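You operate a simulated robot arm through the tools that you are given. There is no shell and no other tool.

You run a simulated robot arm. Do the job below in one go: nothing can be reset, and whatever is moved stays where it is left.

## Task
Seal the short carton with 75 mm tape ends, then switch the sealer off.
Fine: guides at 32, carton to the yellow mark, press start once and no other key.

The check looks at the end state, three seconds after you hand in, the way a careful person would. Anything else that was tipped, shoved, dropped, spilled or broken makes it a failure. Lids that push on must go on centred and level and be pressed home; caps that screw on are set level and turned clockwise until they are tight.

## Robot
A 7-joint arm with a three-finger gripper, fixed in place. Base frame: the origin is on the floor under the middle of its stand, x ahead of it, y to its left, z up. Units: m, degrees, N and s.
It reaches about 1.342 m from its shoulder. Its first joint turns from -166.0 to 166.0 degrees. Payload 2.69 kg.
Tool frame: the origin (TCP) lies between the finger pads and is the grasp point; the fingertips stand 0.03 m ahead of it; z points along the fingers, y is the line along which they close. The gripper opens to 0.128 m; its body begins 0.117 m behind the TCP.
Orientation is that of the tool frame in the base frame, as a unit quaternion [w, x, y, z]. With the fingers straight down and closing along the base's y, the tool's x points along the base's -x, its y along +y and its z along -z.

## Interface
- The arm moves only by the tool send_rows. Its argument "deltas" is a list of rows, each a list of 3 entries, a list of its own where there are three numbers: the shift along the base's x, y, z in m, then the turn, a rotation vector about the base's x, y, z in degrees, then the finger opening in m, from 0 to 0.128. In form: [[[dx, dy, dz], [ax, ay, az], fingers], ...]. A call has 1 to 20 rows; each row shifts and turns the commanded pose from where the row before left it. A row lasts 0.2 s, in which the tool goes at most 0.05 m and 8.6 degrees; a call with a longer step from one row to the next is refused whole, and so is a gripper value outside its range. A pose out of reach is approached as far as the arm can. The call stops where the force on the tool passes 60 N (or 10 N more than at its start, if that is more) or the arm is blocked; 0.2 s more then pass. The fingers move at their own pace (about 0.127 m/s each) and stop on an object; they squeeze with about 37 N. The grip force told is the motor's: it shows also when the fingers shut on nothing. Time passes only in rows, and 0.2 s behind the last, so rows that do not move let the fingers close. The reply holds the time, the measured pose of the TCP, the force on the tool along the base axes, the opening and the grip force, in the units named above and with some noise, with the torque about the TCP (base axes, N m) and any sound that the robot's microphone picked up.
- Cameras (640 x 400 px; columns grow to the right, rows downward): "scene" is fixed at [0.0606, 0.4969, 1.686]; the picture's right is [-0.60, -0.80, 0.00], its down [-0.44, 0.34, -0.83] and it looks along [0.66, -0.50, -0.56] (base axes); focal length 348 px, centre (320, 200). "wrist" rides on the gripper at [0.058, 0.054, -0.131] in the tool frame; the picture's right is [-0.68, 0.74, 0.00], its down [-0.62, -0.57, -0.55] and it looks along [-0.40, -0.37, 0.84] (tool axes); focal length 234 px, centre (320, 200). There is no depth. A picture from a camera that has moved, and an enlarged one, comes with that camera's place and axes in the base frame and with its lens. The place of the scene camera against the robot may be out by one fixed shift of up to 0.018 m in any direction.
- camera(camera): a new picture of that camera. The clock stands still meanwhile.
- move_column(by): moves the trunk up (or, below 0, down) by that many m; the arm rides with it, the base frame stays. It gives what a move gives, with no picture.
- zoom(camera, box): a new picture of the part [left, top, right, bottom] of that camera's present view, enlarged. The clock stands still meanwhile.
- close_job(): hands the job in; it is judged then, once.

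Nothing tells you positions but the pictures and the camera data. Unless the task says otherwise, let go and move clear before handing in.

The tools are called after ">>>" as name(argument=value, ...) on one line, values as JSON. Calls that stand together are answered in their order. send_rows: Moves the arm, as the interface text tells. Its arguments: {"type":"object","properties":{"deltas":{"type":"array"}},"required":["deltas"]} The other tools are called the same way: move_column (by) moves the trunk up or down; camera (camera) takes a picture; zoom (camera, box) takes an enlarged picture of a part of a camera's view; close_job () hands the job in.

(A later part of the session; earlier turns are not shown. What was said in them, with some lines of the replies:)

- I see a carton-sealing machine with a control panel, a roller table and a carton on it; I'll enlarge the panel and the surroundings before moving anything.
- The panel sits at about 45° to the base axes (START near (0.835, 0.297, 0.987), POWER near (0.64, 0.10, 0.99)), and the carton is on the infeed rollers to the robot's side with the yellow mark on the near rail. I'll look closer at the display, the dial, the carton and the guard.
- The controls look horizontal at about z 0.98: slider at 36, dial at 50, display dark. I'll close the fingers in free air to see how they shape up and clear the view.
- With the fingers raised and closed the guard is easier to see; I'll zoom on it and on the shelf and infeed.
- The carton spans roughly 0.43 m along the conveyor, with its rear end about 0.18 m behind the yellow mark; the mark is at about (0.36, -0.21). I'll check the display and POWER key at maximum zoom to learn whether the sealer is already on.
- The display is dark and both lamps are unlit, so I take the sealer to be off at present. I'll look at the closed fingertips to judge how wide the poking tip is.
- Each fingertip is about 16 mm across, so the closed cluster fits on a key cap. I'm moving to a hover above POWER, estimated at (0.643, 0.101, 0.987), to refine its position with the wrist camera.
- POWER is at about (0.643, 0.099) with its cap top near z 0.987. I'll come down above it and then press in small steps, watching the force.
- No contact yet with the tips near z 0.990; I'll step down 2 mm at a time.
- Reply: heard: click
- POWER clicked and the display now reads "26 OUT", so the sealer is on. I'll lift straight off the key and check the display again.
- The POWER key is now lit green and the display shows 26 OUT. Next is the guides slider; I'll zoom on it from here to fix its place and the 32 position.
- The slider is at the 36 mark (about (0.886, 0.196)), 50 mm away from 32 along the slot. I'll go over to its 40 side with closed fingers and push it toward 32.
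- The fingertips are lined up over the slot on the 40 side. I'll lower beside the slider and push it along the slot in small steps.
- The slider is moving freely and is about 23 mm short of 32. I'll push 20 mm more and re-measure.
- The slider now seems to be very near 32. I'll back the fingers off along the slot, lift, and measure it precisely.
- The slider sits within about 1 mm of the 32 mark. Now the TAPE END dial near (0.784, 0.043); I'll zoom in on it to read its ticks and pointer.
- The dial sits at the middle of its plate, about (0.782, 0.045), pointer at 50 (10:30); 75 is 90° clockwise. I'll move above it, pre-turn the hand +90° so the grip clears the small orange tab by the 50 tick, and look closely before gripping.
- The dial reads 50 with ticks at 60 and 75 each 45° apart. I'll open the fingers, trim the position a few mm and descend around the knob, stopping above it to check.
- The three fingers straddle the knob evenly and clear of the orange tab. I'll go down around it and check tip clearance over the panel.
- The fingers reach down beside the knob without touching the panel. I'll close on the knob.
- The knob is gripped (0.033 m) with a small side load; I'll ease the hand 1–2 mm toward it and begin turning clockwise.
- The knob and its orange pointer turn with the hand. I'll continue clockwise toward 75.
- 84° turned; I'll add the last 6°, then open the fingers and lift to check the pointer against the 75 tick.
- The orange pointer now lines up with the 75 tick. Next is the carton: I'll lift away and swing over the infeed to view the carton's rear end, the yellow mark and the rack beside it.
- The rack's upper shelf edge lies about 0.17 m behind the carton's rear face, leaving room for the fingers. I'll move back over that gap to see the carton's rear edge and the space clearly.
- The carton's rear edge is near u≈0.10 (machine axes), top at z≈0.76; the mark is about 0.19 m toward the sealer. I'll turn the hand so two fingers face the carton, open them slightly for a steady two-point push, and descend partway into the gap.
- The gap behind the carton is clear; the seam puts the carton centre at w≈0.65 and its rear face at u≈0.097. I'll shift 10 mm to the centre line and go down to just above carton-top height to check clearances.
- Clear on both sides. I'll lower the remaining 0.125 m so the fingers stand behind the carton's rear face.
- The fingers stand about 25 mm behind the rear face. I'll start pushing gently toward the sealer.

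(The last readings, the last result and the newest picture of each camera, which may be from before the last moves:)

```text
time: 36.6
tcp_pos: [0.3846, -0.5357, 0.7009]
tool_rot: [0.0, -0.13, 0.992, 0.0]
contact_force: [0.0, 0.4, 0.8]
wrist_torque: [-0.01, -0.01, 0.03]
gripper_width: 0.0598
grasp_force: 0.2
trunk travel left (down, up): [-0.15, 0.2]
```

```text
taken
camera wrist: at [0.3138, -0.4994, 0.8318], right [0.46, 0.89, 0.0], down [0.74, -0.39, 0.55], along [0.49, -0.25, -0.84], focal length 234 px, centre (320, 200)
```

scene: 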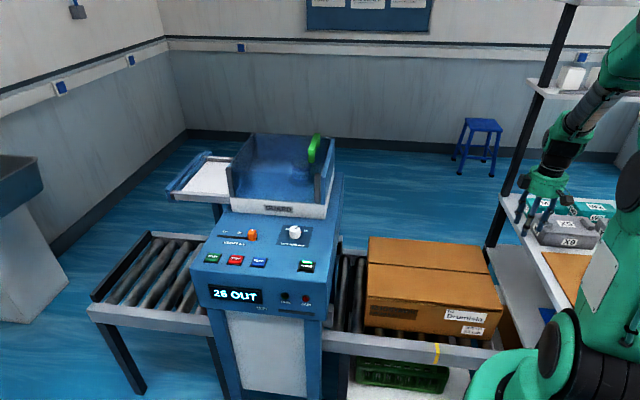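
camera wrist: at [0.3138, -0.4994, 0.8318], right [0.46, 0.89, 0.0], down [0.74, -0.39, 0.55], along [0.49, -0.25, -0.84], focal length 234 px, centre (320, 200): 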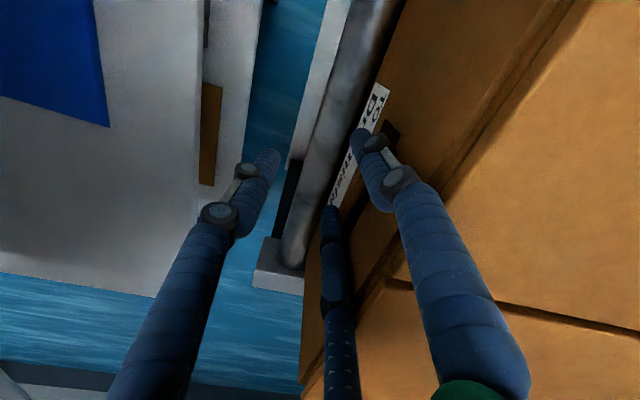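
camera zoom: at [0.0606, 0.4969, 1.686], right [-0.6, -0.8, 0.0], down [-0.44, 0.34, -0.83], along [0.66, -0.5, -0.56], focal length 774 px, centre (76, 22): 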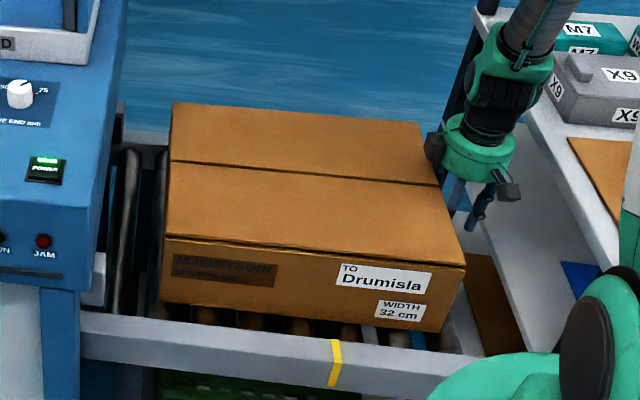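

The carton is moving with almost no force. I'll keep pushing slowly, leaving the last few centimetres for fine adjustment.

>>> send_rows(deltas=[[[0.006, 0.006, 0], [0, 0, 0], 0.06], [[0.006, 0.006, 0], [0, 0, 0], 0.06], [[0.006, 0.006, 0], [0, 0, 0], 0.06], [[0.006, 0.006, 0], [0, 0, 0], 0.06], [[0.006, 0.006, 0], [0, 0, 0], 0.06], [[0.006, 0.006, 0], [0, 0, 0], 0.06], [[0.006, 0.006, 0], [0, 0, 0], 0.06], [[0.006, 0.006, 0], [0, 0, 0], 0.06], [[0.006, 0.006, 0], [0, 0, 0], 0.06], [[0.006, 0.006, 0], [0, 0, 0], 0.06]])

>>> zoom(camera="scene", box=[300, 190, 520, 370])

>>> camera(camera="wrist")

```text
time: 38.8
tcp_pos: [0.4448, -0.4752, 0.7005]
tool_rot: [0.0, -0.131, 0.991, 0.0]
contact_force: [0.7, -0.5, 0.5]
wrist_torque: [0.06, -0.04, 0.01]
gripper_width: 0.06
grasp_force: 0.1
trunk travel left (down, up): [-0.15, 0.2]
```

```text
2.22 times, centred on (410, 280) of scene
camera zoom: at [0.0606, 0.4969, 1.686], right [-0.6, -0.8, 0.0], down [-0.44, 0.34, -0.83], along [0.66, -0.5, -0.56], focal length 774 px, centre (120, 22)
```

zoom: 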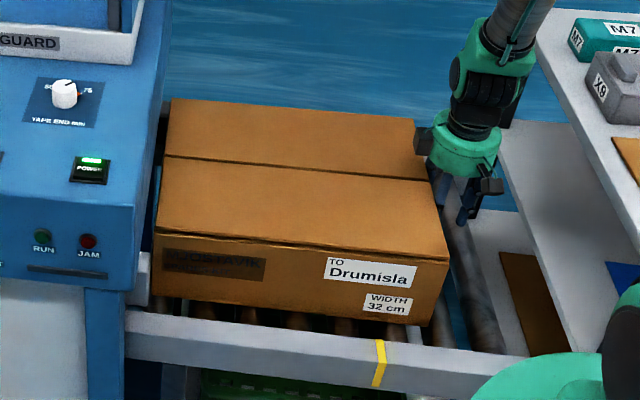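

```text
taken
camera wrist: at [0.3741, -0.4388, 0.8323], right [0.46, 0.89, 0.0], down [0.74, -0.39, 0.55], along [0.49, -0.25, -0.84], focal length 234 px, centre (320, 200)
```

wrist: 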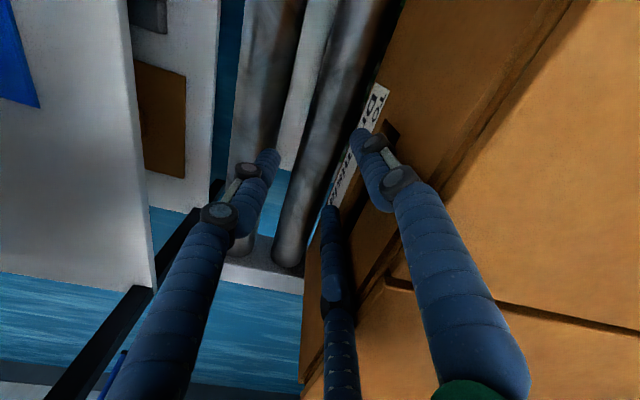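

>>> zoom(camera="scene", box=[325, 220, 405, 330])

>>> zoom(camera="scene", box=[400, 290, 480, 345])

```text
3.64 times, centred on (365, 275) of scene
camera zoom: at [0.0606, 0.4969, 1.686], right [-0.6, -0.8, 0.0], down [-0.44, 0.34, -0.83], along [0.66, -0.5, -0.56], focal length 1267 px, centre (156, -73)
```

zoom: 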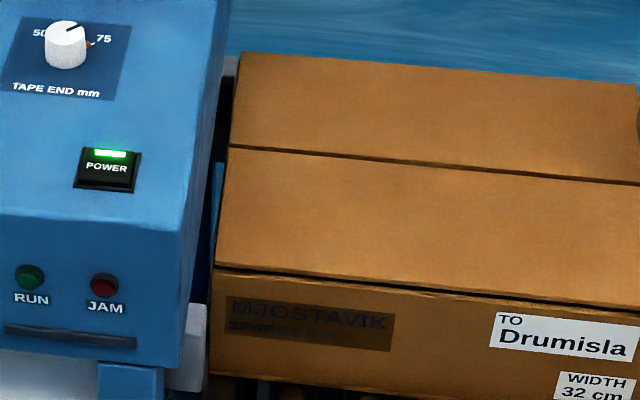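

```text
7.27 times, centred on (440, 318) of scene
camera zoom: at [0.0606, 0.4969, 1.686], right [-0.6, -0.8, 0.0], down [-0.44, 0.34, -0.83], along [0.66, -0.5, -0.56], focal length 2534 px, centre (-553, -654)
```

zoom: 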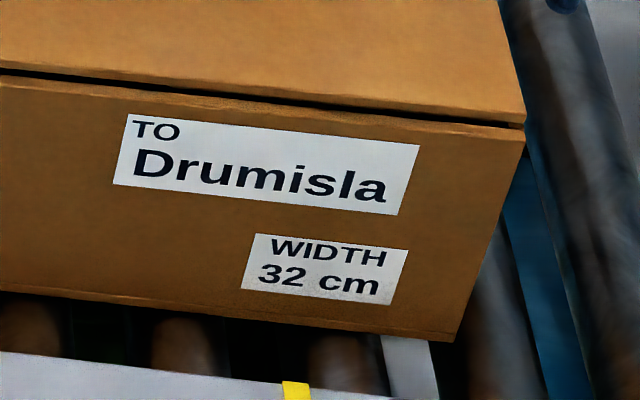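

Everything is lined up at the entrance, with about 8 cm to go. I'll push a further 6 cm slowly, watching the force as the nose enters between the guides.

>>> send_rows(deltas=[[[0.005, 0.005, 0], [0, 0, 0], 0.06], [[0.005, 0.005, 0], [0, 0, 0], 0.06], [[0.005, 0.005, 0], [0, 0, 0], 0.06], [[0.005, 0.005, 0], [0, 0, 0], 0.06]])

>>> zoom(camera="scene", box=[300, 190, 520, 370])

```text
time: 39.8
tcp_pos: [0.4643, -0.4574, 0.7012]
tool_rot: [0.0, -0.131, 0.991, 0.0]
contact_force: [-0.2, 0.2, -0.5]
wrist_torque: [-0.03, 0.0, 0.02]
gripper_width: 0.06
grasp_force: 0.1
trunk travel left (down, up): [-0.15, 0.2]
```

```text
2.22 times, centred on (410, 280) of scene
camera zoom: at [0.0606, 0.4969, 1.686], right [-0.6, -0.8, 0.0], down [-0.44, 0.34, -0.83], along [0.66, -0.5, -0.56], focal length 774 px, centre (120, 22)
```

zoom: 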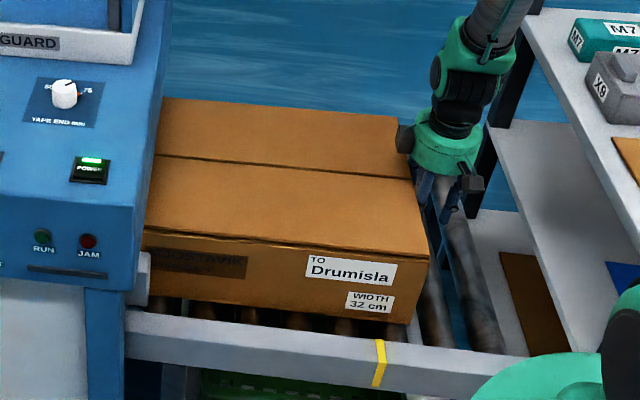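

>>> send_rows(deltas=[[[0.005, 0.005, 0], [0, 0, 0], 0.06], [[0.005, 0.005, 0], [0, 0, 0], 0.06], [[0.004, 0.004, 0], [0, 0, 0], 0.06], [[0.003, 0.003, 0], [0, 0, 0], 0.06]])

>>> zoom(camera="scene", box=[300, 190, 520, 370])

>>> zoom(camera="scene", box=[400, 290, 480, 370])

>>> camera(camera="wrist")

```text
time: 40.8
tcp_pos: [0.4814, -0.4398, 0.7009]
tool_rot: [-0.001, -0.13, 0.992, 0.001]
contact_force: [1.4, -0.1, -0.4]
wrist_torque: [0.0, 0.01, -0.02]
gripper_width: 0.0594
grasp_force: 0.1
trunk travel left (down, up): [-0.15, 0.2]
```

```text
2.22 times, centred on (410, 280) of scene
camera zoom: at [0.0606, 0.4969, 1.686], right [-0.6, -0.8, 0.0], down [-0.44, 0.34, -0.83], along [0.66, -0.5, -0.56], focal length 774 px, centre (120, 22)
```

zoom: 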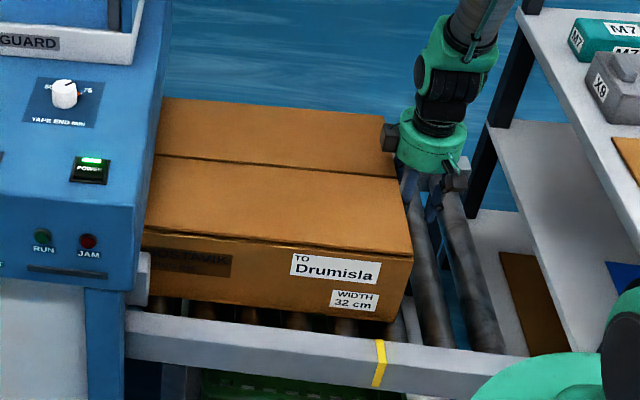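

```text
5.00 times, centred on (440, 330) of scene
camera zoom: at [0.0606, 0.4969, 1.686], right [-0.6, -0.8, 0.0], down [-0.44, 0.34, -0.83], along [0.66, -0.5, -0.56], focal length 1742 px, centre (-280, -450)
```

zoom: 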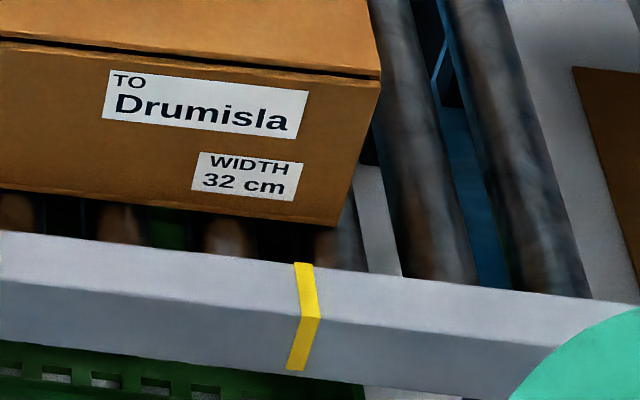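

```text
taken
camera wrist: at [0.411, -0.4029, 0.8326], right [0.46, 0.89, 0.0], down [0.74, -0.39, 0.55], along [0.49, -0.25, -0.84], focal length 234 px, centre (320, 200)
```

wrist: 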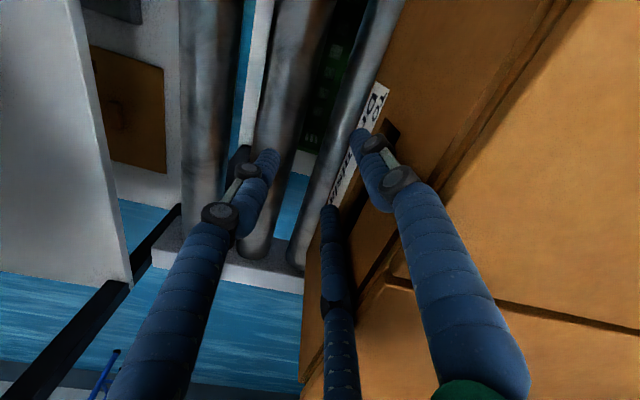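

The carton's rear corner is about 26 mm short of the mark. I'll push 20 mm more in small steps.

>>> send_rows(deltas=[[[0.004, 0.004, 0], [0, 0, 0], 0.06], [[0.004, 0.004, 0], [0, 0, 0], 0.06], [[0.003, 0.003, 0], [0, 0, 0], 0.06], [[0.002, 0.002, 0], [0, 0, 0], 0.06], [[0.001, 0.001, 0], [0, 0, 0], 0.06]])

>>> zoom(camera="scene", box=[400, 290, 480, 370])

>>> zoom(camera="scene", box=[300, 190, 520, 370])

```text
time: 42.0
tcp_pos: [0.4951, -0.4261, 0.701]
tool_rot: [0.0, -0.131, 0.991, 0.0]
contact_force: [0.2, 0.0, 0.4]
wrist_torque: [0.08, -0.02, 0.03]
gripper_width: 0.0593
grasp_force: 0.0
trunk travel left (down, up): [-0.15, 0.2]
```

```text
5.00 times, centred on (440, 330) of scene
camera zoom: at [0.0606, 0.4969, 1.686], right [-0.6, -0.8, 0.0], down [-0.44, 0.34, -0.83], along [0.66, -0.5, -0.56], focal length 1742 px, centre (-280, -450)
```

zoom: 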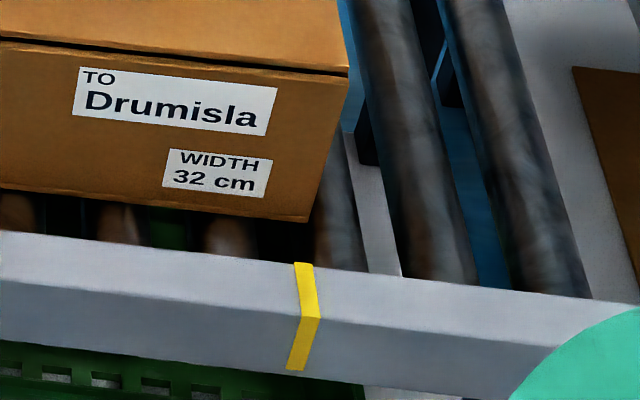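

```text
2.22 times, centred on (410, 280) of scene
camera zoom: at [0.0606, 0.4969, 1.686], right [-0.6, -0.8, 0.0], down [-0.44, 0.34, -0.83], along [0.66, -0.5, -0.56], focal length 774 px, centre (120, 22)
```

zoom: 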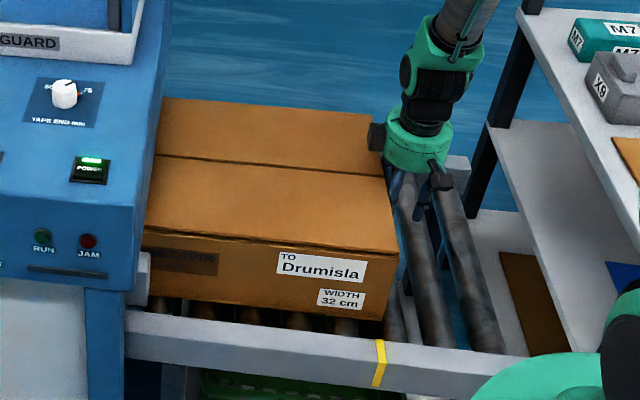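

>>> send_rows(deltas=[[[0.003, 0.003, 0], [0, 0, 0], 0.06], [[0.002, 0.002, 0], [0, 0, 0], 0.06], [[0.001, 0.001, 0], [0, 0, 0], 0.06], [[0, 0, 0], [0, 0, 0], 0.06]])

>>> zoom(camera="scene", box=[400, 290, 480, 370])

```text
time: 43.0
tcp_pos: [0.5008, -0.4185, 0.7015]
tool_rot: [0.0, -0.13, 0.992, 0.0]
contact_force: [-0.1, -1.0, 0.4]
wrist_torque: [0.04, -0.05, 0.07]
gripper_width: 0.0595
grasp_force: 0.0
trunk travel left (down, up): [-0.15, 0.2]
```

```text
5.00 times, centred on (440, 330) of scene
camera zoom: at [0.0606, 0.4969, 1.686], right [-0.6, -0.8, 0.0], down [-0.44, 0.34, -0.83], along [0.66, -0.5, -0.56], focal length 1742 px, centre (-280, -450)
```

zoom: 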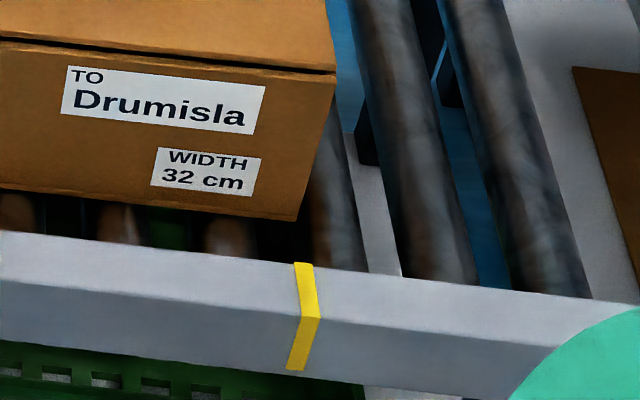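

The rear corner now projects onto the middle of the yellow mark. I'll back the fingers away, lift, and view the edge from straight above to confirm.

>>> send_rows(deltas=[[[-0.012, -0.012, 0], [0, 0, 0], 0.06], [[-0.012, -0.012, 0], [0, 0, 0], 0.06], [[0, 0, 0.045], [0, 0, 0], 0.06], [[0, 0, 0.045], [0, 0, 0], 0.06], [[0, 0, 0.045], [0, 0, 0], 0.06], [[-0.005, 0.006, 0.045], [0, 0, -7.5], 0.03], [[-0.005, 0.01, 0.04], [0, 0, -7.5], 0.0], [[-0.01, 0.01, 0.04], [0, 0, -7.5], 0.0], [[-0.01, 0.01, 0.04], [0, 0, -7.5], 0.0], [[-0.01, 0.01, 0.04], [0, 0, -7.5], 0.0], [[-0.01, 0.01, 0.04], [0, 0, -7.5], 0.0], [[-0.004, 0.01, 0.02], [0, 0, -7.5], 0.0], [[0, 0.01, 0.0], [0, 0, -7.5], 0.0], [[0, 0, 0], [0, 0, 0], 0.0]])

>>> camera(camera="wrist")

>>> zoom(camera="wrist", box=[220, 0, 420, 125])

>>> zoom(camera="scene", box=[300, 190, 520, 370])

```text
time: 46.0
tcp_pos: [0.4235, -0.3653, 1.1007]
tool_rot: [0.001, 0.384, 0.923, -0.001]
contact_force: [-0.2, 0.0, 0.1]
wrist_torque: [-0.01, 0.02, 0.01]
gripper_width: 0.0022
grasp_force: 31.3
trunk travel left (down, up): [-0.15, 0.2]
```

```text
taken
camera wrist: at [0.4197, -0.2871, 1.2314], right [1.0, 0.04, 0.0], down [0.03, -0.84, 0.55], along [0.02, -0.55, -0.84], focal length 234 px, centre (320, 200)
```

wrist: 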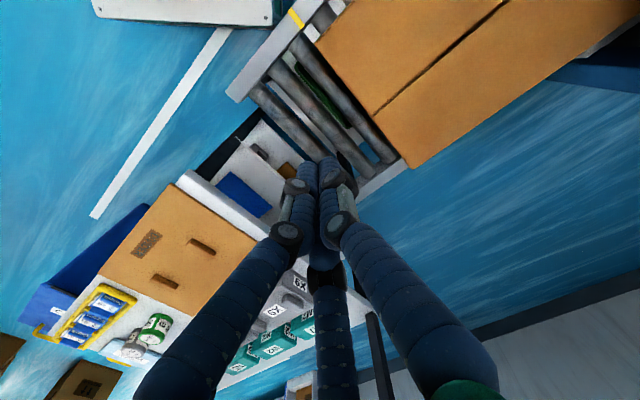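

```text
3.20 times, centred on (320, 62) of wrist
camera zoom: at [0.4197, -0.2871, 1.2314], right [1.0, 0.04, 0.0], down [0.03, -0.84, 0.55], along [0.02, -0.55, -0.84], focal length 749 px, centre (320, 640)
```

zoom: 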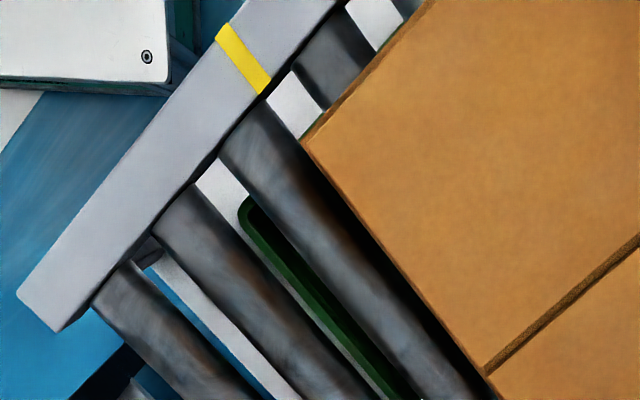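

```text
2.22 times, centred on (410, 280) of scene
camera zoom: at [0.0606, 0.4969, 1.686], right [-0.6, -0.8, 0.0], down [-0.44, 0.34, -0.83], along [0.66, -0.5, -0.56], focal length 774 px, centre (120, 22)
```

zoom: 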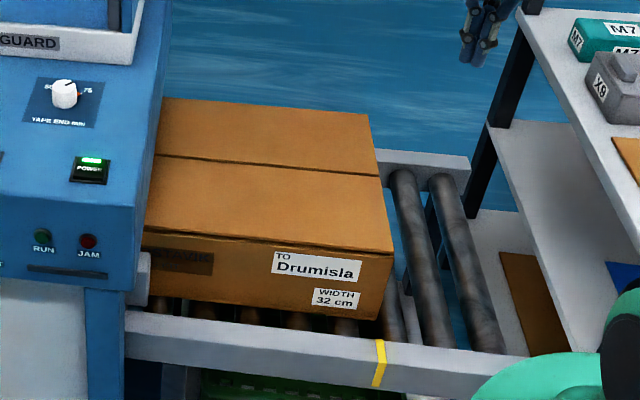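

Seen from straight above, the carton's rear edge is in line with the yellow mark to within about 3 mm, so the carton is placed. Next I travel to above the START key to refine its position.

>>> send_rows(deltas=[[[0, 0, 0.045], [0, 0, 0], 0.0], [[0.005, 0.01, 0.04], [0, 0, 0], 0.0], [[0.0243, 0.0383, 0.01], [0, 0, 3], 0.0], [[0.0243, 0.0383, 0.0], [0, 0, 3], 0.0], [[0.0243, 0.0383, 0.0], [0, 0, 3], 0.0], [[0.0243, 0.0383, 0.0], [0, 0, 3], 0.0], [[0.0243, 0.0383, 0.0], [0, 0, 3], 0.0], [[0.0243, 0.0383, 0.0], [0, 0, 3], 0.0], [[0.0243, 0.0383, 0.0], [0, 0, 3], 0.0], [[0.0243, 0.0383, 0.0], [0, 0, 3], 0.0], [[0.0243, 0.0383, 0.0], [0, 0, 3], 0.0], [[0.0243, 0.0383, 0.0], [0, 0, 3], 0.0], [[0.0243, 0.0383, 0.0], [0, 0, 3], 0.0], [[0.0243, 0.0383, 0.0], [0, 0, 3], 0.0], [[0.0243, 0.0383, 0.0], [0, 0, 3], 0.0], [[0.0243, 0.0383, 0.0], [0, 0, 3], 0.0], [[0.0243, 0.0383, 0.0], [0, 0, 3], 0.0], [[0.0243, 0.0383, -0.01], [0, 0, 0], 0.0], [[0.0243, 0.0383, -0.02], [0, 0, 0], 0.0], [[0, 0, 0], [0, 0, 0], 0.0]])

>>> camera(camera="wrist")

>>> camera(camera="scene")

```text
time: 50.2
tcp_pos: [0.8404, 0.294, 1.1651]
tool_rot: [-0.001, 0.0, 1.0, 0.0]
contact_force: [0.7, 1.3, -2.1]
wrist_torque: [-0.06, 0.04, 0.02]
gripper_width: 0.002
grasp_force: 31.2
trunk travel left (down, up): [-0.15, 0.2]
```

```text
taken
camera wrist: at [0.7823, 0.3479, 1.2962], right [0.68, 0.74, 0.0], down [0.62, -0.57, 0.55], along [0.4, -0.37, -0.84], focal length 234 px, centre (320, 200)
```

wrist: 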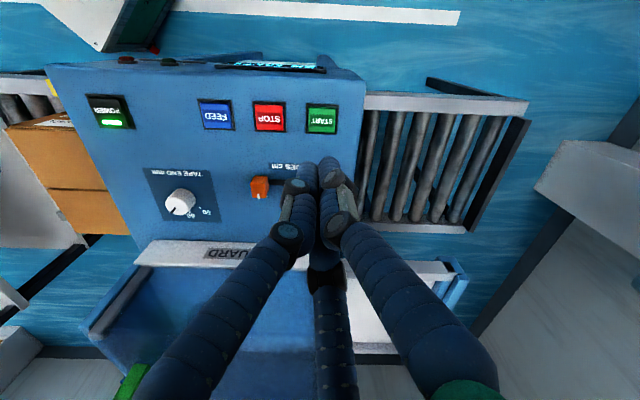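

```text
taken
```

scene: 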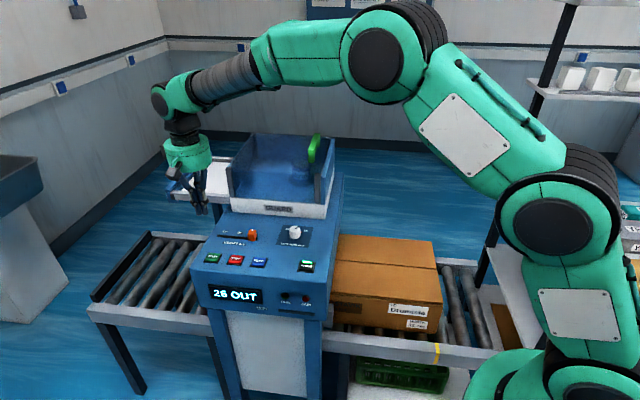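

>>> zoom(camera="wrist", box=[270, 90, 370, 155])

>>> zoom(camera="scene", box=[180, 210, 350, 320])

>>> zoom(camera="wrist", box=[140, 140, 280, 230])

```text
6.15 times, centred on (320, 122) of wrist
camera zoom: at [0.7823, 0.3479, 1.2962], right [0.68, 0.74, 0.0], down [0.62, -0.57, 0.55], along [0.4, -0.37, -0.84], focal length 1441 px, centre (320, 677)
```

zoom: 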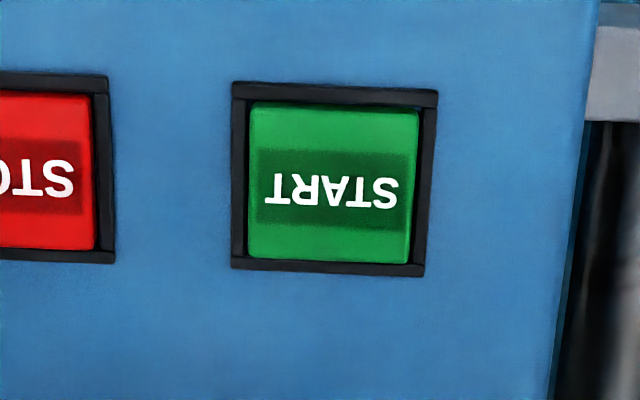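

```text
3.64 times, centred on (265, 265) of scene
camera zoom: at [0.0606, 0.4969, 1.686], right [-0.6, -0.8, 0.0], down [-0.44, 0.34, -0.83], along [0.66, -0.5, -0.56], focal length 1267 px, centre (520, -36)
```

zoom: 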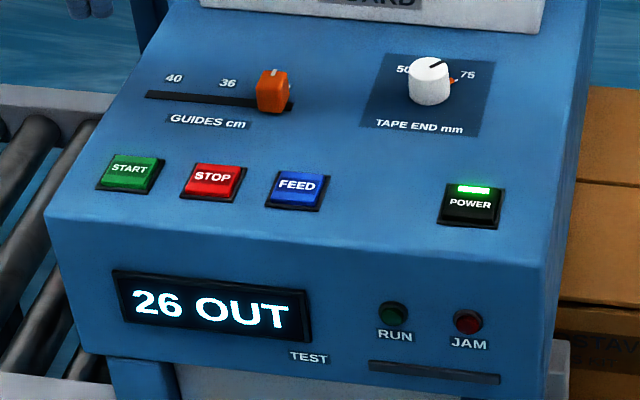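

```text
4.44 times, centred on (210, 185) of wrist
camera zoom: at [0.7823, 0.3479, 1.2962], right [0.68, 0.74, 0.0], down [0.62, -0.57, 0.55], along [0.4, -0.37, -0.84], focal length 1041 px, centre (809, 267)
```

zoom: 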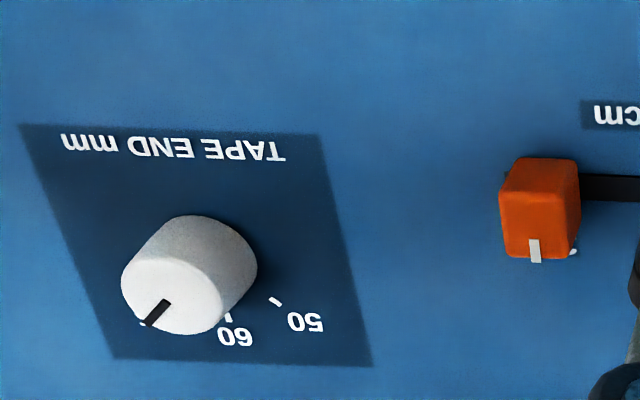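

Slider, dial and carton are set. The START key is directly under the fingertips at about (0.843, 0.295); I'll come down on it in small steps until it clicks.

>>> send_rows(deltas=[[[0, 0, -0.04], [0, 0, 0], 0.0], [[0, 0, -0.04], [0, 0, 0], 0.0], [[0, 0, -0.04], [0, 0, 0], 0.0], [[0.0005, 0, -0.03], [0, 0, 0], 0.0], [[0, 0, -0.006], [0, 0, 0], 0.0], [[0, 0, -0.003], [0, 0, 0], 0.0]])

>>> zoom(camera="wrist", box=[260, 120, 380, 195])

>>> zoom(camera="scene", box=[180, 210, 350, 320])

```text
time: 51.6
tcp_pos: [0.8432, 0.2938, 1.0054]
tool_rot: [0.0, 0.0, 1.0, 0.0]
contact_force: [-0.3, -0.1, 1.3]
wrist_torque: [0.02, -0.03, 0.0]
gripper_width: 0.0019
grasp_force: 31.6
trunk travel left (down, up): [-0.15, 0.2]
```

```text
5.33 times, centred on (320, 158) of wrist
camera zoom: at [0.7843, 0.348, 1.1375], right [0.68, 0.74, 0.0], down [0.62, -0.57, 0.55], along [0.4, -0.37, -0.84], focal length 1249 px, centre (320, 427)
```

zoom: 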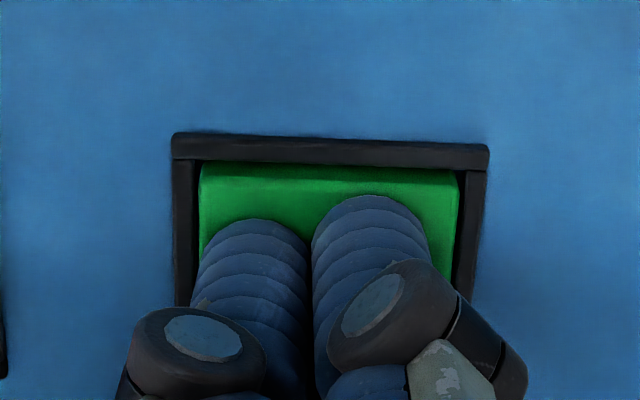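

```text
3.64 times, centred on (265, 265) of scene
camera zoom: at [0.0606, 0.4969, 1.686], right [-0.6, -0.8, 0.0], down [-0.44, 0.34, -0.83], along [0.66, -0.5, -0.56], focal length 1267 px, centre (520, -36)
```

zoom: 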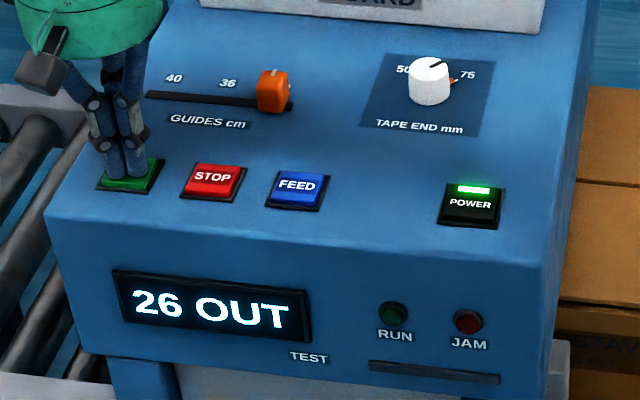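

Just above the START cap; I'll press in 1.5 mm steps and stop at the click.

>>> send_rows(deltas=[[[0, 0, -0.0015], [0, 0, 0], 0.0], [[0, 0, -0.0015], [0, 0, 0], 0.0]])

```text
time: 52.2
tcp_pos: [0.843, 0.2939, 1.0034]
tool_rot: [0.0, 0.0, 1.0, 0.001]
contact_force: [0.3, 0.1, 0.1]
wrist_torque: [0.0, 0.02, 0.01]
gripper_width: 0.006
grasp_force: 31.5
trunk travel left (down, up): [-0.15, 0.2]
```

>>> send_rows(deltas=[[[0, 0, -0.0015], [0, 0, 0], 0.0]])

>>> zoom(camera="scene", box=[180, 210, 350, 320])

```text
time: 52.6
tcp_pos: [0.8412, 0.2943, 1.0011]
tool_rot: [0.0, -0.001, 1.0, 0.0]
contact_force: [0.0, 0.9, 1.0]
wrist_torque: [0.03, 0.01, 0.05]
gripper_width: 0.0062
grasp_force: 31.2
trunk travel left (down, up): [-0.15, 0.2]
heard: click
```

```text
3.64 times, centred on (265, 265) of scene
camera zoom: at [0.0606, 0.4969, 1.686], right [-0.6, -0.8, 0.0], down [-0.44, 0.34, -0.83], along [0.66, -0.5, -0.56], focal length 1267 px, centre (520, -36)
```

zoom: 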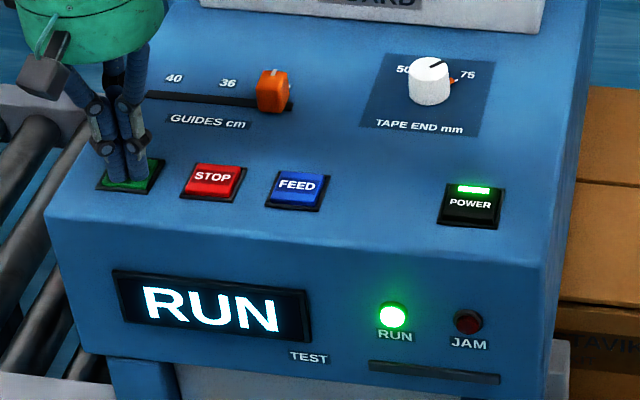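

START clicked once: the display shows RUN and the RUN lamp is lit. I'll lift straight off the key and let the cycle run while watching.

>>> send_rows(deltas=[[[0, 0, 0.02], [0, 0, 0], 0.0], [[0, 0, 0.04], [0, 0, 0], 0.0], [[0, 0, 0.04], [0, 0, 0], 0.0], [[0, 0, 0.04], [0, 0, 0], 0.0]])

>>> camera(camera="scene")

```text
time: 53.6
tcp_pos: [0.8437, 0.2923, 1.142]
tool_rot: [-0.002, 0.0, 1.0, 0.0]
contact_force: [0.0, -0.1, 0.0]
wrist_torque: [0.02, -0.02, -0.01]
gripper_width: 0.0024
grasp_force: 31.5
trunk travel left (down, up): [-0.15, 0.2]
```

```text
taken
```

scene: 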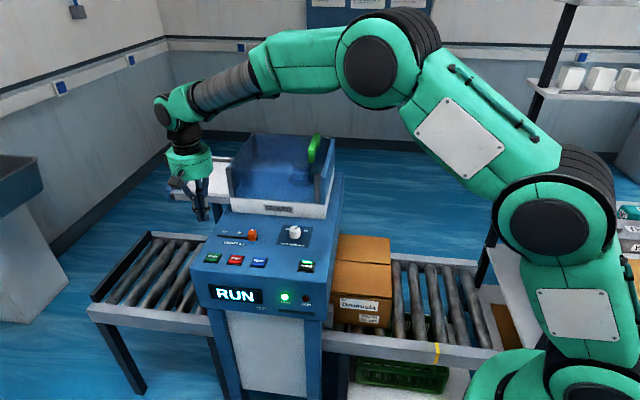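

The carton is being drawn through. I'll wait for the cycle to finish.

>>> send_rows(deltas=[[[0, 0, 0], [0, 0, 0], 0.0], [[0, 0, 0], [0, 0, 0], 0.0], [[0, 0, 0], [0, 0, 0], 0.0], [[0, 0, 0], [0, 0, 0], 0.0], [[0, 0, 0], [0, 0, 0], 0.0], [[0, 0, 0], [0, 0, 0], 0.0], [[0, 0, 0], [0, 0, 0], 0.0], [[0, 0, 0], [0, 0, 0], 0.0]])

>>> camera(camera="scene")

```text
time: 55.4
tcp_pos: [0.8437, 0.2937, 1.1411]
tool_rot: [-0.001, 0.0, 1.0, -0.001]
contact_force: [0.1, 0.3, 0.6]
wrist_torque: [-0.03, -0.01, -0.03]
gripper_width: 0.0021
grasp_force: 31.3
trunk travel left (down, up): [-0.15, 0.2]
```

```text
taken
```

scene: 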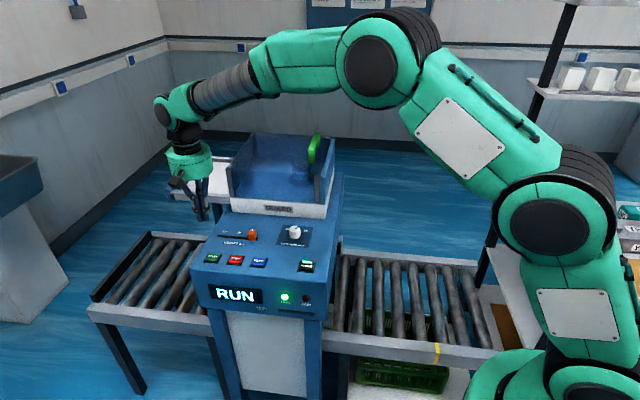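

>>> send_rows(deltas=[[[0, 0, 0], [0, 0, 0], 0.0], [[0, 0, 0], [0, 0, 0], 0.0], [[0, 0, 0], [0, 0, 0], 0.0], [[0, 0, 0], [0, 0, 0], 0.0], [[0, 0, 0], [0, 0, 0], 0.0], [[0, 0, 0], [0, 0, 0], 0.0], [[0, 0, 0], [0, 0, 0], 0.0], [[0, 0, 0], [0, 0, 0], 0.0], [[0, 0, 0], [0, 0, 0], 0.0], [[0, 0, 0], [0, 0, 0], 0.0]])

>>> camera(camera="scene")

```text
time: 57.6
tcp_pos: [0.8439, 0.2922, 1.1409]
tool_rot: [0.0, 0.0, 1.0, 0.001]
contact_force: [-0.7, -0.3, 0.3]
wrist_torque: [0.0, 0.01, 0.02]
gripper_width: 0.0021
grasp_force: 31.9
trunk travel left (down, up): [-0.15, 0.2]
```

```text
taken
```

scene: 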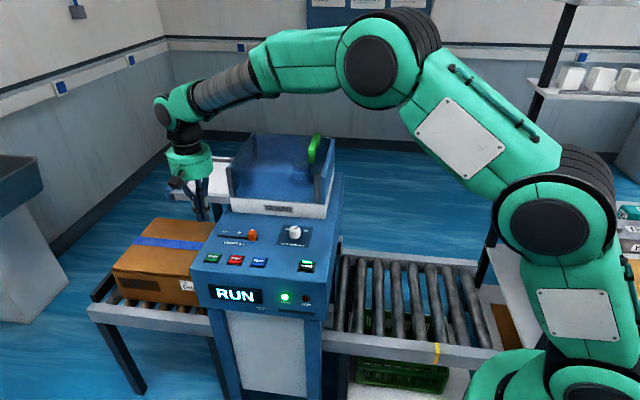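

The carton is coming out on the left with a tape strip along its seam. I'll keep waiting for the run to end.

>>> send_rows(deltas=[[[0, 0, 0], [0, 0, 0], 0.0], [[0, 0, 0], [0, 0, 0], 0.0], [[0, 0, 0], [0, 0, 0], 0.0], [[0, 0, 0], [0, 0, 0], 0.0], [[0, 0, 0], [0, 0, 0], 0.0], [[0, 0, 0], [0, 0, 0], 0.0], [[0, 0, 0], [0, 0, 0], 0.0], [[0, 0, 0], [0, 0, 0], 0.0], [[0, 0, 0], [0, 0, 0], 0.0], [[0, 0, 0], [0, 0, 0], 0.0]])

>>> camera(camera="scene")

>>> zoom(camera="scene", box=[80, 200, 350, 340])

```text
time: 59.8
tcp_pos: [0.8431, 0.2931, 1.1414]
tool_rot: [-0.001, -0.001, 1.0, 0.0]
contact_force: [0.0, 0.0, 0.0]
wrist_torque: [-0.01, -0.02, 0.0]
gripper_width: 0.0022
grasp_force: 31.6
trunk travel left (down, up): [-0.15, 0.2]
```

```text
taken
```

scene: 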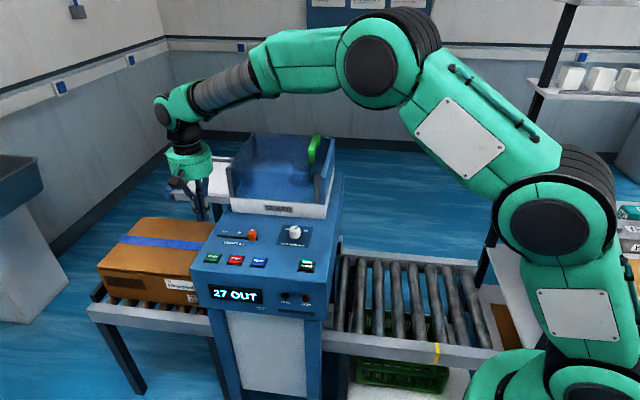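

```text
2.37 times, centred on (215, 270) of scene
camera zoom: at [0.0606, 0.4969, 1.686], right [-0.6, -0.8, 0.0], down [-0.44, 0.34, -0.83], along [0.66, -0.5, -0.56], focal length 826 px, centre (569, 34)
```

zoom: 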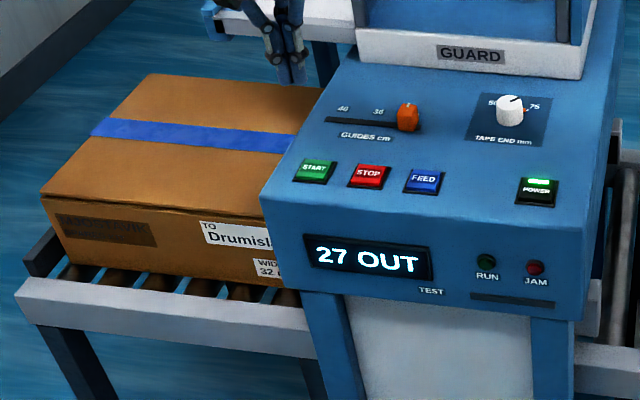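

The cycle is done: the display reads "27 OUT", RUN is off and the taped carton rests on the outfeed. Now I go back to the POWER key to switch the sealer off.

>>> send_rows(deltas=[[[-0.0286, -0.0279, 0.0], [0, 0, 0], 0.0], [[-0.0286, -0.0279, 0.0], [0, 0, 0], 0.0], [[-0.0286, -0.0279, 0.0], [0, 0, 0], 0.0], [[-0.0286, -0.0279, 0.0], [0, 0, 0], 0.0], [[-0.0286, -0.0279, 0.0], [0, 0, 0], 0.0], [[-0.0286, -0.0279, 0.0], [0, 0, 0], 0.0], [[-0.0286, -0.0279, -0.02], [0, 0, 0], 0.0], [[0, 0, 0], [0, 0, 0], 0.0]])

>>> zoom(camera="wrist", box=[260, 100, 380, 175])

>>> camera(camera="wrist")

```text
time: 61.6
tcp_pos: [0.6414, 0.0992, 1.1196]
tool_rot: [0.0, 0.0, 1.0, 0.0]
contact_force: [-0.4, -0.6, -0.2]
wrist_torque: [0.03, -0.01, -0.04]
gripper_width: 0.0017
grasp_force: 31.5
trunk travel left (down, up): [-0.15, 0.2]
```

```text
5.33 times, centred on (320, 138) of wrist
camera zoom: at [0.5832, 0.1528, 1.2518], right [0.68, 0.74, 0.0], down [0.62, -0.57, 0.55], along [0.4, -0.37, -0.84], focal length 1249 px, centre (320, 533)
```

zoom: 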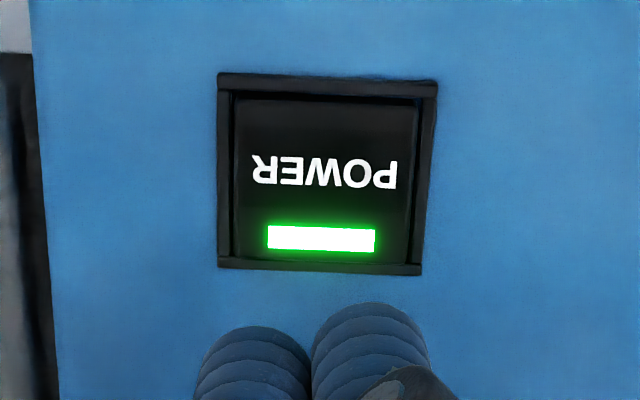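

```text
taken
camera wrist: at [0.5832, 0.1528, 1.2518], right [0.68, 0.74, 0.0], down [0.62, -0.57, 0.55], along [0.4, -0.37, -0.84], focal length 234 px, centre (320, 200)
```

wrist: 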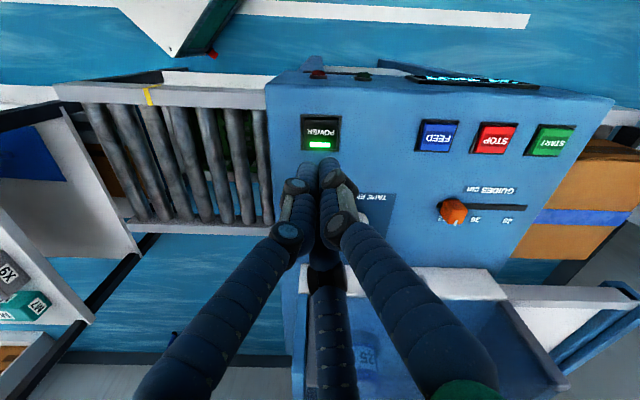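

>>> send_rows(deltas=[[[0, 0, -0.04], [0, 0, 0], 0.0], [[0, 0, -0.04], [0, 0, 0], 0.0], [[0, 0, -0.025], [0, 0, 0], 0.0], [[0, 0, -0.008], [0, 0, 0], 0.0], [[0, 0, -0.003], [0, 0, 0], 0.0]])

```text
time: 62.8
tcp_pos: [0.6423, 0.0985, 1.0076]
tool_rot: [0.001, 0.0, 1.0, 0.0]
contact_force: [-0.5, -1.0, 0.3]
wrist_torque: [0.01, -0.03, 0.02]
gripper_width: 0.0021
grasp_force: 31.4
trunk travel left (down, up): [-0.15, 0.2]
```

The fingertips are just above the POWER cap; pressing in 1.5 mm steps.

>>> send_rows(deltas=[[[0, 0, -0.0015], [0, 0, 0], 0.0], [[0, 0, -0.0015], [0, 0, 0], 0.0]])

```text
time: 63.4
tcp_pos: [0.6425, 0.0978, 1.0025]
tool_rot: [0.0, 0.0, 1.0, 0.0]
contact_force: [-0.8, -0.4, 0.8]
wrist_torque: [0.04, 0.01, 0.03]
gripper_width: 0.0061
grasp_force: 31.9
trunk travel left (down, up): [-0.15, 0.2]
```

>>> send_rows(deltas=[[[0, 0, -0.0015], [0, 0, 0], 0.0]])

>>> zoom(camera="scene", box=[80, 200, 350, 340])

```text
time: 63.8
tcp_pos: [0.6427, 0.099, 1.0019]
tool_rot: [0.0, 0.0, 1.0, 0.0]
contact_force: [-1.4, -0.4, 1.8]
wrist_torque: [-0.01, 0.03, 0.04]
gripper_width: 0.0061
grasp_force: 31.0
trunk travel left (down, up): [-0.15, 0.2]
heard: click
```

```text
2.37 times, centred on (215, 270) of scene
camera zoom: at [0.0606, 0.4969, 1.686], right [-0.6, -0.8, 0.0], down [-0.44, 0.34, -0.83], along [0.66, -0.5, -0.56], focal length 826 px, centre (569, 34)
```

zoom: 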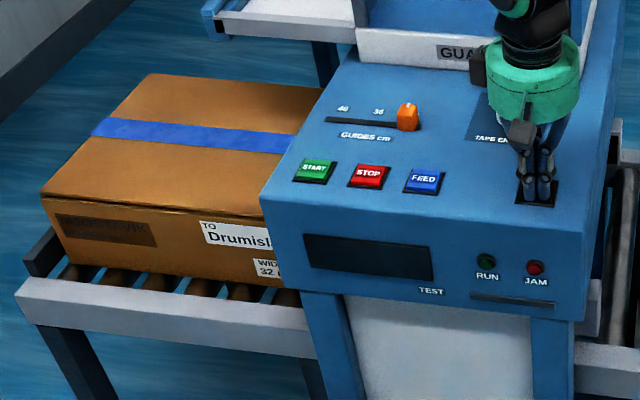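

The POWER key clicked and the display has gone dark. I'll lift away, move clear and check the end state.

>>> send_rows(deltas=[[[0, 0, 0.02], [0, 0, 0], 0.0], [[0, 0, 0.04], [0, 0, 0], 0.0], [[0, 0, 0.045], [0, 0, 0], 0.0], [[0, 0, 0.045], [0, 0, 0], 0.0], [[0.02, 0.02, 0.04], [0, 0, 0], 0.0], [[0.02, 0.025, 0.035], [0, 0, 0], 0.0], [[0.02, 0.025, 0.03], [0, 0, 0], 0.0], [[0.02, 0.025, 0.02], [0, 0, 0], 0.0], [[0.02, 0.03, 0.0], [0, 0, 0], 0.0], [[0.02, 0.03, 0.0], [0, 0, 0], 0.0], [[0.02, 0.03, 0.0], [0, 0, 0], 0.0], [[0.02, 0.03, 0.0], [0, 0, 0], 0.0], [[0, 0, 0], [0, 0, 0], 0.0]])

>>> camera(camera="scene")

>>> camera(camera="wrist")

>>> zoom(camera="scene", box=[80, 200, 350, 340])

```text
time: 66.6
tcp_pos: [0.8001, 0.3128, 1.2777]
tool_rot: [-0.001, 0.0, 1.0, 0.0]
contact_force: [0.1, 0.2, 0.3]
wrist_torque: [-0.02, 0.03, -0.01]
gripper_width: 0.0023
grasp_force: 31.7
trunk travel left (down, up): [-0.15, 0.2]
```

```text
taken
```

scene: 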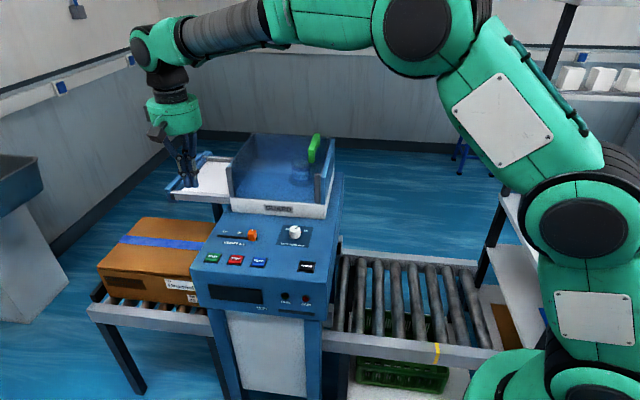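

```text
taken
camera wrist: at [0.7423, 0.3668, 1.4083], right [0.68, 0.74, 0.0], down [0.62, -0.57, 0.55], along [0.4, -0.37, -0.84], focal length 234 px, centre (320, 200)
```

wrist: 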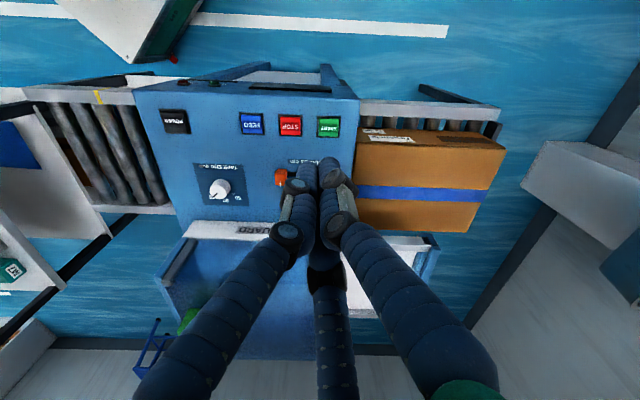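

```text
2.37 times, centred on (215, 270) of scene
camera zoom: at [0.0606, 0.4969, 1.686], right [-0.6, -0.8, 0.0], down [-0.44, 0.34, -0.83], along [0.66, -0.5, -0.56], focal length 826 px, centre (569, 34)
```

zoom: 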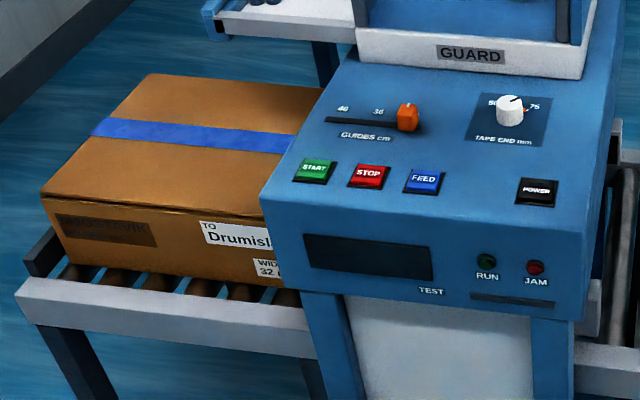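

The sealer is off, the carton is taped and nothing else has been disturbed. One last look at the tape ends before handing in.

>>> zoom(camera="wrist", box=[340, 90, 520, 240])

>>> zoom(camera="scene", box=[205, 215, 330, 285])

```text
2.67 times, centred on (430, 165) of wrist
camera zoom: at [0.7423, 0.3668, 1.4083], right [0.68, 0.74, 0.0], down [0.62, -0.57, 0.55], along [0.4, -0.37, -0.84], focal length 624 px, centre (27, 293)
```

zoom: 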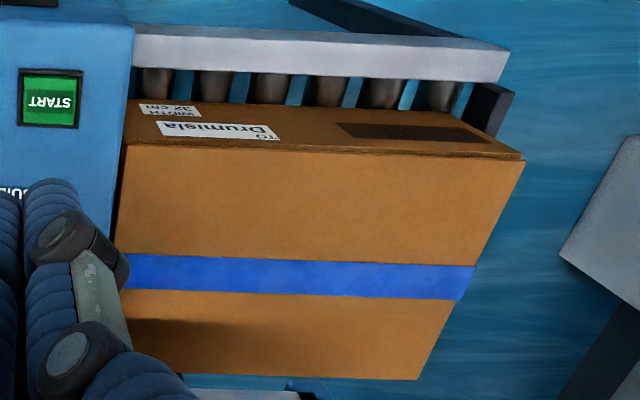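

```text
5.12 times, centred on (268, 250) of scene
camera zoom: at [0.0606, 0.4969, 1.686], right [-0.6, -0.8, 0.0], down [-0.44, 0.34, -0.83], along [0.66, -0.5, -0.56], focal length 1784 px, centre (589, -56)
```

zoom: 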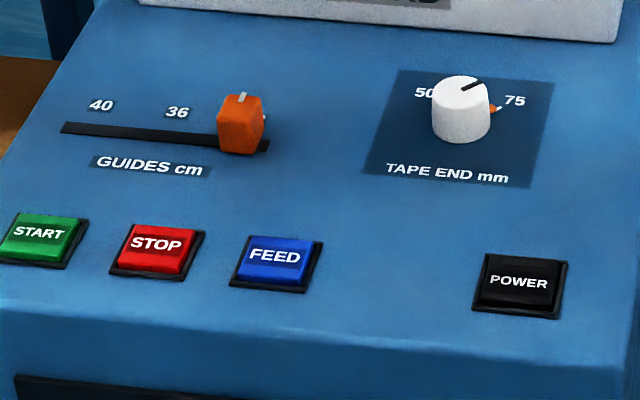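

The carton is sealed along its full length with the dial at 75 and the guides at 32. START was pressed once, the POWER key is dark and the arm is clear, so I'm handing in.

>>> close_job()

```text
The job is handed in.
```

The carton is sealed and sitting on the outfeed, and the sealer is switched off. I've handed the job in.

- **Settings:** the guides slider is within about 1 mm of the 32 mark, and the tape-end dial is lined up with 75.
- **Carton position:** its rear edge was within about 3 mm of the yellow mark before I started the run. I took "to the yellow mark" to mean the rear edge, since that puts the front end inside the machine.
- **Keys:** I pressed START once and never touched STOP or FEED. The sealer was off at the start, so I pressed POWER once to switch it on and once at the end to switch it off.
- **Result:** the counter went from 26 to 27 OUT, the JAM lamp stayed off, and tape runs along the top seam from end to end.

I could not see the carton's end faces, so I did not measure the 75 mm tape ends; that rests on the dial setting. In the last pictures nothing else looked moved or knocked over.
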